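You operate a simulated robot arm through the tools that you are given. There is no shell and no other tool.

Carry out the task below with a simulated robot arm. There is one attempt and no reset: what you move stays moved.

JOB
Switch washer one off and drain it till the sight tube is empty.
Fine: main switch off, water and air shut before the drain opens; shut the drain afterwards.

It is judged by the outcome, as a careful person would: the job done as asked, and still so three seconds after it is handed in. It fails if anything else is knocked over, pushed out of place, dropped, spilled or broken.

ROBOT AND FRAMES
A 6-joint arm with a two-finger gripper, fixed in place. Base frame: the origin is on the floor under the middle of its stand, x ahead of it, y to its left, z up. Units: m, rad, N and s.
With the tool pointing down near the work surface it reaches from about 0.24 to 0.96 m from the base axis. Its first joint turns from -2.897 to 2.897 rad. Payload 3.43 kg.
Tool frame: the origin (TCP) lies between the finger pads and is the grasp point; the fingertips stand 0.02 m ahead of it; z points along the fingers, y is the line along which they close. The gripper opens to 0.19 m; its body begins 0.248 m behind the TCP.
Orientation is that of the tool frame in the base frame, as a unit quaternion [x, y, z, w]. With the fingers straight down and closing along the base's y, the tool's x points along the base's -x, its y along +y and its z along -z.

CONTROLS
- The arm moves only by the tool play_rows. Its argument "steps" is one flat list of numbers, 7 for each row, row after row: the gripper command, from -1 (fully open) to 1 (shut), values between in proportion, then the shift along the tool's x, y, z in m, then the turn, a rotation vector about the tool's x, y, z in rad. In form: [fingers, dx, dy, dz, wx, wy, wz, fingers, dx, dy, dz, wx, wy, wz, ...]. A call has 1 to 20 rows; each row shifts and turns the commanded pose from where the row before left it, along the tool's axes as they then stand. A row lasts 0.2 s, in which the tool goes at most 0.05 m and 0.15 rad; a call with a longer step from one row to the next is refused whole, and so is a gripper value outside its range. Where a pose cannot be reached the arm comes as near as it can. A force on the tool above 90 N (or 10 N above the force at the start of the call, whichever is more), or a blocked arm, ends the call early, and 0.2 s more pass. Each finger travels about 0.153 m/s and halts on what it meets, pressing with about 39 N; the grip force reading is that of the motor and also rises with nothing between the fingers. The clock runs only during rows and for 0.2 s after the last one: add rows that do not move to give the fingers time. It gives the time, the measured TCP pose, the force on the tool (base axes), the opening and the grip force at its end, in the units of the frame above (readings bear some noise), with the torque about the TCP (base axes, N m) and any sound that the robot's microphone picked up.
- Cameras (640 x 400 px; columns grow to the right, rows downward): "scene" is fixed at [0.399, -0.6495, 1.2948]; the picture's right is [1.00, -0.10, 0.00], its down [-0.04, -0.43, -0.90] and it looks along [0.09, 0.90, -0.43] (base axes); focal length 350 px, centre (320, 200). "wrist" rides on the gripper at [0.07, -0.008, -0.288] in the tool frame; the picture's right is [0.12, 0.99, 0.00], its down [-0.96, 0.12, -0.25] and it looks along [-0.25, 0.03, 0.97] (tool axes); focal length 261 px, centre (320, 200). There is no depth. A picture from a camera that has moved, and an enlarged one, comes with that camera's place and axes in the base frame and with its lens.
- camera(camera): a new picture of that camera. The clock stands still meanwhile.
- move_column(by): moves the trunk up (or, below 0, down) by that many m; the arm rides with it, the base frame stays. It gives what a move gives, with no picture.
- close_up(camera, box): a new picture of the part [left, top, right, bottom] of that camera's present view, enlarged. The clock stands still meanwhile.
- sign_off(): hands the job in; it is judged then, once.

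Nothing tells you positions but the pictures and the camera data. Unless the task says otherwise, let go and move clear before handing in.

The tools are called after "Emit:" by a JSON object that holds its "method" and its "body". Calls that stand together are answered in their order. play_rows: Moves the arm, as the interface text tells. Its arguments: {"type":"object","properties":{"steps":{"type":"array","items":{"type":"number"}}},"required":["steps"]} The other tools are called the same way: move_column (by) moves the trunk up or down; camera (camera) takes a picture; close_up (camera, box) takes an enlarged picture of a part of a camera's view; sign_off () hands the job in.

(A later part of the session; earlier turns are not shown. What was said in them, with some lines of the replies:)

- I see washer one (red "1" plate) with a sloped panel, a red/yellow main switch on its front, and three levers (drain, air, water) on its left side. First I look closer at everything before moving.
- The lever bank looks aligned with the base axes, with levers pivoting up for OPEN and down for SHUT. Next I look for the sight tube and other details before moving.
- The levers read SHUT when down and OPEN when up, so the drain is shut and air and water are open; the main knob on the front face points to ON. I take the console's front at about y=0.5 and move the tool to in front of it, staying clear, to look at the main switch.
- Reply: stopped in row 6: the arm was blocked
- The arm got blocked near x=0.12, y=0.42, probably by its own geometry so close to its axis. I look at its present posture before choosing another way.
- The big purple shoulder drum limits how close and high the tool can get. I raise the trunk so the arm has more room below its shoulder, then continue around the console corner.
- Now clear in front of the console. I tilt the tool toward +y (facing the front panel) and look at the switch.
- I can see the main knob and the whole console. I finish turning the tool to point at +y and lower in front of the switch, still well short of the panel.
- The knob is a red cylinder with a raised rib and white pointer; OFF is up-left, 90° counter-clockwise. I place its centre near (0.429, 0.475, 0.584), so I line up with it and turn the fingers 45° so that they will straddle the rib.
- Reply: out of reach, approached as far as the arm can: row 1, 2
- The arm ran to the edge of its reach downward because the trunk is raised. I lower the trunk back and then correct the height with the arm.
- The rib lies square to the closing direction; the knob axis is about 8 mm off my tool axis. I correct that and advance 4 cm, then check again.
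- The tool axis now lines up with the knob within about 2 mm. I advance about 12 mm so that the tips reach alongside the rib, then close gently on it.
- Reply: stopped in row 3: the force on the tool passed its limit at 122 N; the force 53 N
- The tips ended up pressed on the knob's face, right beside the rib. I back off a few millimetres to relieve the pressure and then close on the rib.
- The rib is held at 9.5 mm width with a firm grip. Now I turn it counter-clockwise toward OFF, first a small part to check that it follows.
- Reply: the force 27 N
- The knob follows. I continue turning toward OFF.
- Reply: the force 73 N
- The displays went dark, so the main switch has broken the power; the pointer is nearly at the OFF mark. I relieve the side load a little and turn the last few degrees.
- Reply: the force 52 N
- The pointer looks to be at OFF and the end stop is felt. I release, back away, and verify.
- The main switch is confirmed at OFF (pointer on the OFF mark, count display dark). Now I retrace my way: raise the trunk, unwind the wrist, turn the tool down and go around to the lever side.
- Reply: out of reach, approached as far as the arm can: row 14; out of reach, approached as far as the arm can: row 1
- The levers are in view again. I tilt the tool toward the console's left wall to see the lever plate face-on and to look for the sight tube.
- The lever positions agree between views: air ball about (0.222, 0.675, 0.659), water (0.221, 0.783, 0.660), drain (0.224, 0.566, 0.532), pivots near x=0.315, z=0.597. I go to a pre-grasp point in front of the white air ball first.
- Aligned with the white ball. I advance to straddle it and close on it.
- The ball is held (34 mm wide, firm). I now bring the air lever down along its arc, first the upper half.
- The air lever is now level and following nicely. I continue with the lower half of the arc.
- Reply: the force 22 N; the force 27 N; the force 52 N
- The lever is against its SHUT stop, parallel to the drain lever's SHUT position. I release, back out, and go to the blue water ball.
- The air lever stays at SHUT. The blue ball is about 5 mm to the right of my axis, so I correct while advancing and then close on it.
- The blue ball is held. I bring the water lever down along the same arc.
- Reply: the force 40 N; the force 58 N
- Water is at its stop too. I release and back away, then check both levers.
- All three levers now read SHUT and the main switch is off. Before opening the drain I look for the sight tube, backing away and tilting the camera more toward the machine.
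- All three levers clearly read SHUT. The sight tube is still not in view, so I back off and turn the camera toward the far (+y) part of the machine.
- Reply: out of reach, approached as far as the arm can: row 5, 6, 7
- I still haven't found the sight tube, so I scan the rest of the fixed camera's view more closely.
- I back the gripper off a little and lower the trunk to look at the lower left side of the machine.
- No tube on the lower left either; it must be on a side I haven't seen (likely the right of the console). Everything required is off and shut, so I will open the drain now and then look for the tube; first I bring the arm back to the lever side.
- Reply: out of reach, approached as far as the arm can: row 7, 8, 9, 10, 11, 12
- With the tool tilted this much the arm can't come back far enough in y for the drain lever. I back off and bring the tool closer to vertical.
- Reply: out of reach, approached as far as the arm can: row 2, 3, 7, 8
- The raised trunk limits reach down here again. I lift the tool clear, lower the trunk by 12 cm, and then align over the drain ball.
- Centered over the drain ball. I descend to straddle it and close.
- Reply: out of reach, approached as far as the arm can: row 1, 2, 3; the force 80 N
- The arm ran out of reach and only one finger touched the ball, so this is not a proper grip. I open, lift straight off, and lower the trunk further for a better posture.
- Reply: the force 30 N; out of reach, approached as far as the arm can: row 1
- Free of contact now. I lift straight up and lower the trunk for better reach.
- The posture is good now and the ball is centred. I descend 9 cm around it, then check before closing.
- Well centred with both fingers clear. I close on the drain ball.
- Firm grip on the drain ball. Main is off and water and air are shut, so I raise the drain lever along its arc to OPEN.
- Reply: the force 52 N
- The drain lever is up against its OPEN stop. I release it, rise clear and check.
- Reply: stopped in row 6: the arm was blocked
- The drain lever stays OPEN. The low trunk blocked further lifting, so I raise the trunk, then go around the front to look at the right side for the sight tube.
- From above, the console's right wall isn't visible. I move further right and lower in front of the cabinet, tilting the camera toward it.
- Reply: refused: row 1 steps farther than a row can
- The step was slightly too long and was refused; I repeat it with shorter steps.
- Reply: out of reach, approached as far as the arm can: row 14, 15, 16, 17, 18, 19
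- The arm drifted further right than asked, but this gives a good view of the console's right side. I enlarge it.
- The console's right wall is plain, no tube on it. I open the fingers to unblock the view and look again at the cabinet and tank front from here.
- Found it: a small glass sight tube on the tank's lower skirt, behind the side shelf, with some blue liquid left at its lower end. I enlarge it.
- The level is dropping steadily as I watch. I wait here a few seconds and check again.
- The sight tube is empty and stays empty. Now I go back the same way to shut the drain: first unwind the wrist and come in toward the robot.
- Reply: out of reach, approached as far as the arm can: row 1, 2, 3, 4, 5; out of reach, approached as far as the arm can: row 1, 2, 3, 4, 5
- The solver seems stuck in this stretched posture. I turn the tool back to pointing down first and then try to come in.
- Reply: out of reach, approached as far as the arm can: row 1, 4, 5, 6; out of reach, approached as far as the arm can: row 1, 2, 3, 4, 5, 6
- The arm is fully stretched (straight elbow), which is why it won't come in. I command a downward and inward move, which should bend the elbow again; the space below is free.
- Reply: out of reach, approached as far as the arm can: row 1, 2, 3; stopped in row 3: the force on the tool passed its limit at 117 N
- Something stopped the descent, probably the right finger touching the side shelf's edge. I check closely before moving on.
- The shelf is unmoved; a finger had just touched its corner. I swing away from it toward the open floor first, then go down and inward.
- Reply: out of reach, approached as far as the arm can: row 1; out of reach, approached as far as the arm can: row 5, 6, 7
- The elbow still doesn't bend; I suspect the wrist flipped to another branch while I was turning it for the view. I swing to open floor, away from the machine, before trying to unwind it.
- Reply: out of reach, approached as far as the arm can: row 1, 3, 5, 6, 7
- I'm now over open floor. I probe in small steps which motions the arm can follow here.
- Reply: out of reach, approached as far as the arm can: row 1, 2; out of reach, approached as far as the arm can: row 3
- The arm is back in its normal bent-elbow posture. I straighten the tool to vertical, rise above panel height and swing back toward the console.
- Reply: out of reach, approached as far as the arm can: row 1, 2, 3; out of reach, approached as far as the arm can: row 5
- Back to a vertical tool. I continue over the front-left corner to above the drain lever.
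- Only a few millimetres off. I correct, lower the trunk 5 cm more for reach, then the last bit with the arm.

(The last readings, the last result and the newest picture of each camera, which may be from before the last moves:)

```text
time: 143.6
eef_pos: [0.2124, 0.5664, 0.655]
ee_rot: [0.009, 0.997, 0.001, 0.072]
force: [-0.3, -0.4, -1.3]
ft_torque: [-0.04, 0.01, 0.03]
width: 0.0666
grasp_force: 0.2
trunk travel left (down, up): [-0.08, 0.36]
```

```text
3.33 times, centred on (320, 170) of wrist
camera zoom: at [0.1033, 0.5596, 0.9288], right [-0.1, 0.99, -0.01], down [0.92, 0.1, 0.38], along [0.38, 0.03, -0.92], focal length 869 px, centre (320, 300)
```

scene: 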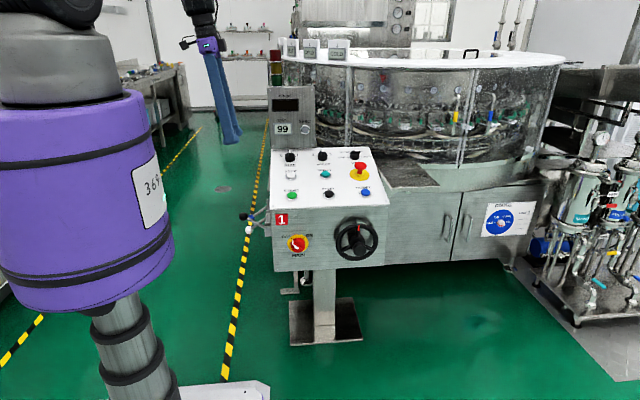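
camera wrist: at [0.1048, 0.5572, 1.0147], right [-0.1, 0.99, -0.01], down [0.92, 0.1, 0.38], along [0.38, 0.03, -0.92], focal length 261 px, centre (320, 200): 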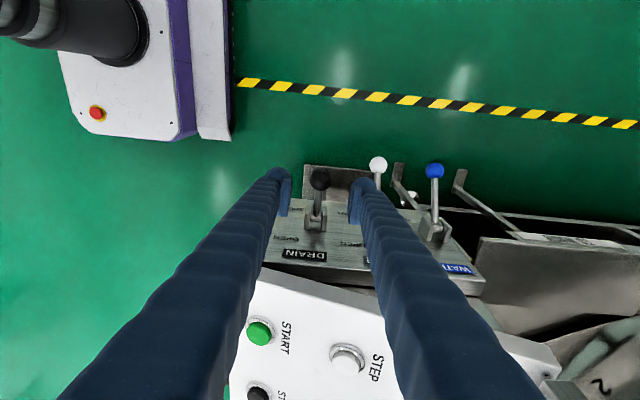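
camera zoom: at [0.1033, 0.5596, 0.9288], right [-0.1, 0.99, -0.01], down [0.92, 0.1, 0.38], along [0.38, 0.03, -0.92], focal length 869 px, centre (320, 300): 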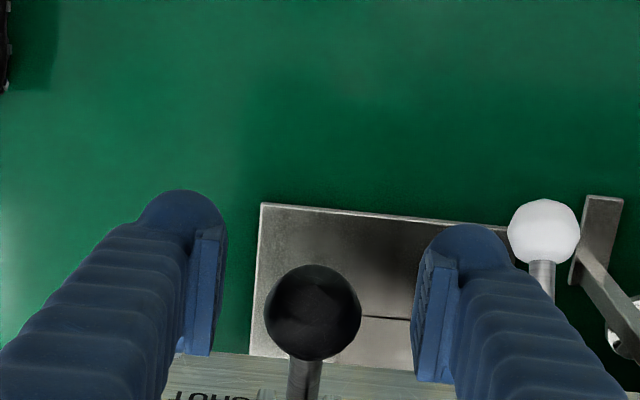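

Emit:
{"method": "play_rows", "body": {"steps": [0.3, -0.0075, -0.0015, 0, 0, 0, 0, 0.3, 0, 0, 0, 0, 0, 0, 0.6, 0, 0, 0, 0, 0, 0, 0.9, 0, 0, 0, 0, 0, 0, 0.9, 0, 0, 0, 0, 0, 0]}}

Emit:
{"method": "close_up", "body": {"camera": "wrist", "box": [240, 110, 400, 230]}}

```text
time: 144.8
eef_pos: [0.2198, 0.5652, 0.6573]
ee_rot: [0.008, 0.997, 0.002, 0.072]
force: [3.4, 4.5, -1.7]
ft_torque: [0.04, -0.14, -0.01]
width: 0.0345
grasp_force: 45.0
trunk travel left (down, up): [-0.08, 0.36]
```

```text
3.33 times, centred on (320, 170) of wrist
camera zoom: at [0.1112, 0.5576, 0.9314], right [-0.1, 0.99, -0.01], down [0.92, 0.1, 0.38], along [0.38, 0.03, -0.92], focal length 869 px, centre (320, 300)
```

zoom: 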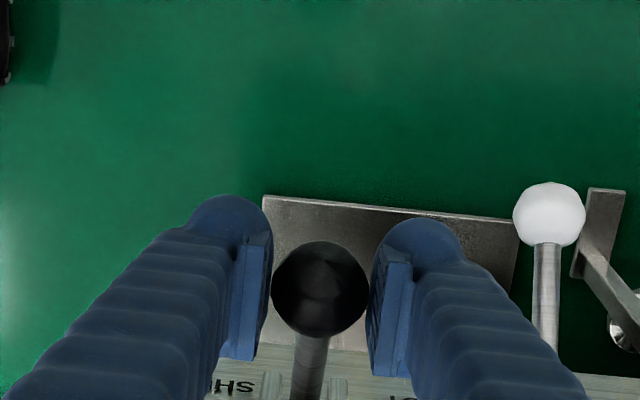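

Firm grip on the drain ball. I bring the drain lever back down along its arc to SHUT.

Emit:
{"method": "play_rows", "body": {"steps": [0.9, 0.0058, 0, 0.0078, 0, 0, 0, 0.9, 0.0058, 0, 0.0078, 0, 0, 0, 0.9, 0.0052, 0, 0.01055, 0, 0, 0, 0.9, 0.0052, 0, 0.01055, 0, 0, 0, 0.9, 0.0028, 0, 0.0114, 0, 0, 0, 0.9, 0.0028, 0, 0.0114, 0, 0, 0, 0.9, 0.0005, 0, 0.0117, 0, 0, 0, 0.9, 0.0005, 0, 0.0117, 0, 0, 0, 0.9, -0.002, 0, 0.0115, 0, 0, 0, 0.9, -0.002, 0, 0.0115, 0, 0, 0, 0.9, -0.0043, 0, 0.0108, 0, 0, 0, 0.9, -0.0043, 0, 0.0108, 0, 0, 0, 0.9, -0.0038, 0, 0.0068, 0, 0, 0, 0.9, 0, 0, 0, 0, 0, 0]}}

Emit:
{"method": "close_up", "body": {"camera": "wrist", "box": [240, 110, 400, 230]}}

Emit:
{"method": "close_up", "body": {"camera": "scene", "box": [220, 170, 300, 260]}}

```text
time: 147.8
eef_pos: [0.2277, 0.5657, 0.5219]
ee_rot: [0.008, 0.997, 0.002, 0.072]
force: [-22.8, 3.8, -6.8]
ft_torque: [0.0, -0.96, 0.06]
width: 0.0318
grasp_force: 45.2
trunk travel left (down, up): [-0.08, 0.36]
```

```text
3.33 times, centred on (320, 170) of wrist
camera zoom: at [0.1187, 0.5579, 0.7961], right [-0.1, 0.99, -0.01], down [0.92, 0.1, 0.38], along [0.38, 0.03, -0.92], focal length 869 px, centre (320, 300)
```

zoom: 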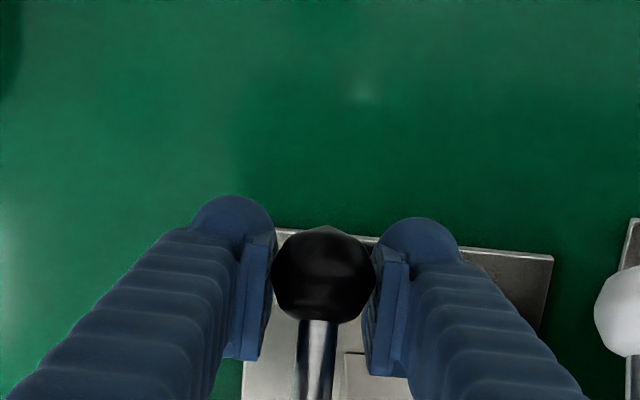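

```text
4.44 times, centred on (260, 215) of scene
camera zoom: at [0.399, -0.6495, 1.2948], right [1.0, -0.1, 0.0], down [-0.04, -0.43, -0.9], along [0.09, 0.9, -0.43], focal length 1557 px, centre (587, 133)
```

zoom: 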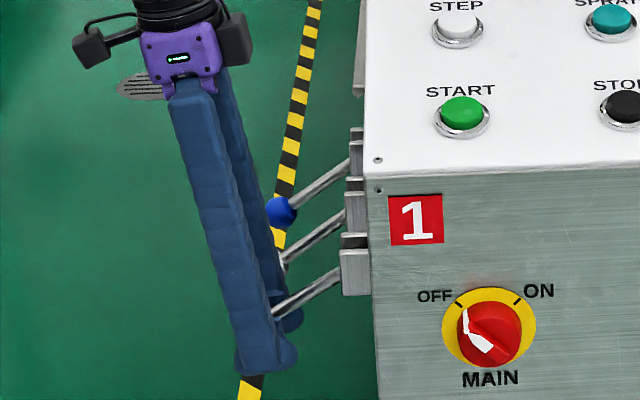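

Emit:
{"method": "play_rows", "body": {"steps": [0.9, -0.002, 0, 0.005, 0, 0, 0, 0.9, -0.0015, 0, 0.004, 0, 0, 0, 0.9, 0, 0, 0, 0, 0, 0]}}

Emit:
{"method": "close_up", "body": {"camera": "scene", "box": [220, 170, 300, 260]}}

```text
time: 148.6
eef_pos: [0.2323, 0.5647, 0.5168]
ee_rot: [0.009, 0.997, 0.002, 0.073]
force: [-24.2, -13.9, 35.6]
ft_torque: [0.05, 0.08, 0.12]
width: 0.0319
grasp_force: 45.1
trunk travel left (down, up): [-0.08, 0.36]
```

```text
4.44 times, centred on (260, 215) of scene
camera zoom: at [0.399, -0.6495, 1.2948], right [1.0, -0.1, 0.0], down [-0.04, -0.43, -0.9], along [0.09, 0.9, -0.43], focal length 1557 px, centre (587, 133)
```

zoom: 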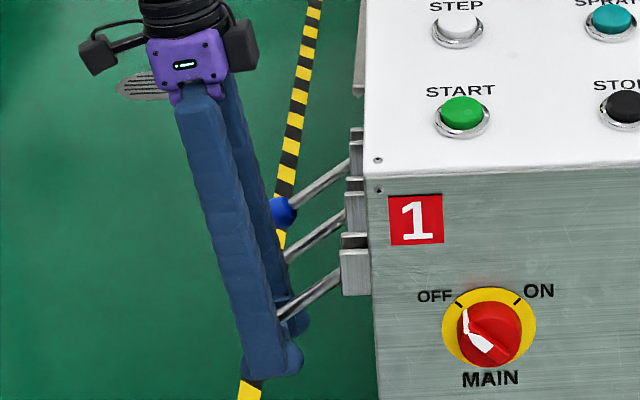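

The drain lever is at its SHUT stop. I open fully, lift clear in steps and verify.

Emit:
{"method": "play_rows", "body": {"steps": [0.6, 0, 0, 0, 0, 0, 0, 0.3, 0, 0, 0, 0, 0, 0, 0.3, 0, 0, 0, 0, 0, 0, 0.3, 0, 0, -0.025, 0, 0, 0, 0.3, 0, 0, -0.035, 0, 0, 0, 0.3, 0, 0, -0.04, 0, 0, 0, 0.3, 0, 0, -0.04, 0, 0, 0, 0.3, 0, 0, 0, 0, 0, 0]}}

Emit:
{"method": "move_column", "body": {"by": 0.25}}

Emit:
{"method": "camera", "body": {"camera": "wrist"}}

Emit:
{"method": "close_up", "body": {"camera": "scene", "box": [220, 170, 320, 270]}}

Emit:
{"method": "close_up", "body": {"camera": "wrist", "box": [240, 120, 480, 280]}}

```text
time: 150.4
eef_pos: [0.2132, 0.5648, 0.6523]
ee_rot: [0.009, 0.997, 0.002, 0.073]
force: [0.6, 0.4, 0.5]
ft_torque: [0.09, -0.01, -0.02]
width: 0.0662
grasp_force: 0.0
trunk travel left (down, up): [-0.08, 0.36]
```

```text
time: 152.9
eef_pos: [0.2133, 0.565, 0.8999]
ee_rot: [0.008, 0.997, 0.001, 0.071]
force: [-0.5, 0.8, 0.7]
ft_torque: [-0.05, 0.01, -0.01]
width: 0.0666
grasp_force: 0.1
trunk travel left (down, up): [-0.33, 0.11]
```

```text
taken
camera wrist: at [0.1044, 0.5573, 1.1742], right [-0.1, 0.99, -0.01], down [0.92, 0.1, 0.38], along [0.38, 0.03, -0.92], focal length 261 px, centre (320, 200)
```

wrist: 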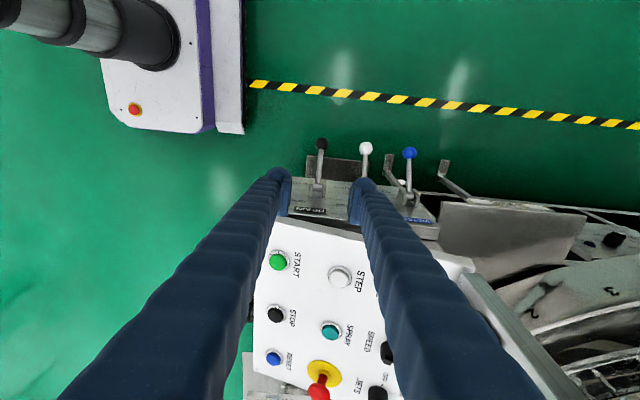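

```text
4.00 times, centred on (270, 220) of scene
camera zoom: at [0.399, -0.6495, 1.2948], right [1.0, -0.1, 0.0], down [-0.04, -0.43, -0.9], along [0.09, 0.9, -0.43], focal length 1402 px, centre (520, 120)
```

zoom: 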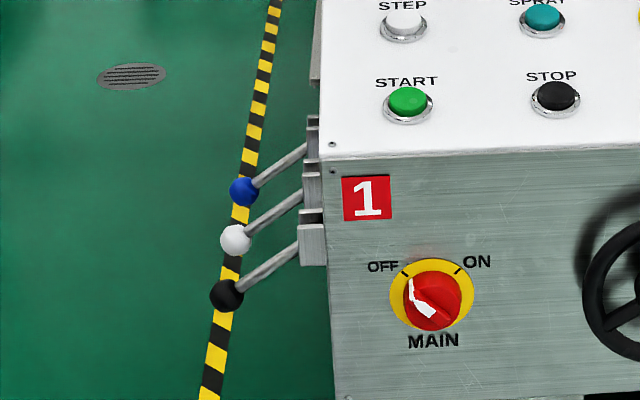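

```text
2.50 times, centred on (360, 200) of wrist
camera zoom: at [0.1044, 0.5573, 1.1742], right [-0.1, 0.99, -0.01], down [0.92, 0.1, 0.38], along [0.38, 0.03, -0.92], focal length 652 px, centre (220, 200)
```

zoom: 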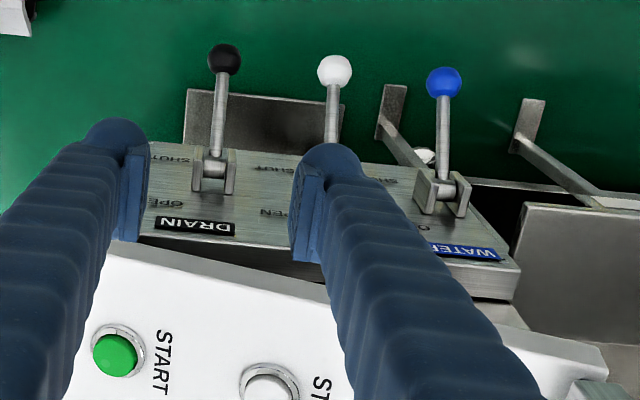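

Drain, air and water all sit at SHUT, and the main switch is at OFF. I move the arm a bit further clear and take a last look.

Emit:
{"method": "play_rows", "body": {"steps": [0.3, 0.04, 0.02, 0, 0, 0, 0, 0.3, 0.04, 0.02, 0, 0, 0, 0, 0.3, 0, 0.03, 0, 0, 0, 0, 0.3, 0, 0, 0, 0, 0, 0, 0.3, 0, 0, 0, 0, 0, 0]}}

Emit:
{"method": "camera", "body": {"camera": "scene"}}

Emit:
{"method": "close_up", "body": {"camera": "scene", "box": [230, 130, 410, 290]}}

```text
time: 154.2
eef_pos: [0.1361, 0.6348, 0.8908]
ee_rot: [0.009, 0.997, 0.002, 0.072]
force: [-0.4, -0.8, -0.1]
ft_torque: [0.05, -0.05, 0.0]
width: 0.0663
grasp_force: 0.1
trunk travel left (down, up): [-0.33, 0.11]
```

```text
taken
```

scene: 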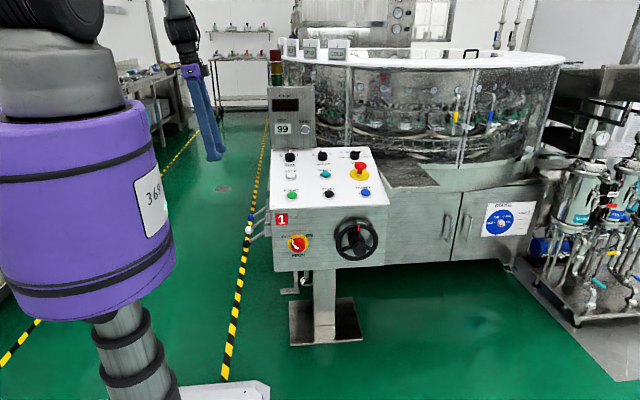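

```text
2.50 times, centred on (320, 210) of scene
camera zoom: at [0.399, -0.6495, 1.2948], right [1.0, -0.1, 0.0], down [-0.04, -0.43, -0.9], along [0.09, 0.9, -0.43], focal length 876 px, centre (320, 175)
```

zoom: 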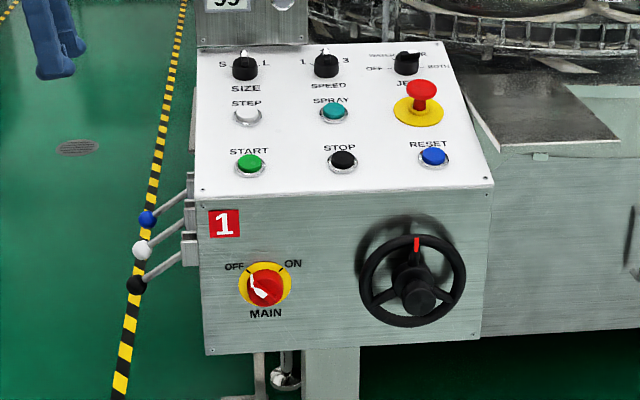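

The final view shows the main switch at OFF, water, air and drain all SHUT, and nothing else on the panel or around it changed. The sight tube was seen empty before I shut the drain and the arm is clear, so I hand the job in.

Emit:
{"method": "sign_off", "body": {}}

```text
The job is handed in.
```

Washer one is switched off and drained. The sight tube was empty before I shut the drain.

- **Order:** I turned the main switch to OFF first, and the count display went dark. Then I shut air and water, opened the drain, and shut it again at the end.
- **Sight tube:** It sits on the tank's lower skirt, behind the shelf on the console's right. I opened the drain before I had found it, so I don't know the starting level. I did see the last of the water run out, and the tube was still empty 4 seconds later. I didn't look at it again after shutting the drain.
- **Contact with the machine:** On the way back from the sight tube, one finger touched the corner of that shelf hard enough to stop the arm (117 N). The shelf hadn't moved in the pictures afterwards. The fingers also pressed hard on the main switch knob (122 N) and on the drain lever's ball (about 79 N) while I was getting a grip. Neither shows any change.

In the last view the main switch is at OFF, all three levers are at SHUT, and the rest of the panel looks as it did at the start. The arm has let go and is clear of the machine.
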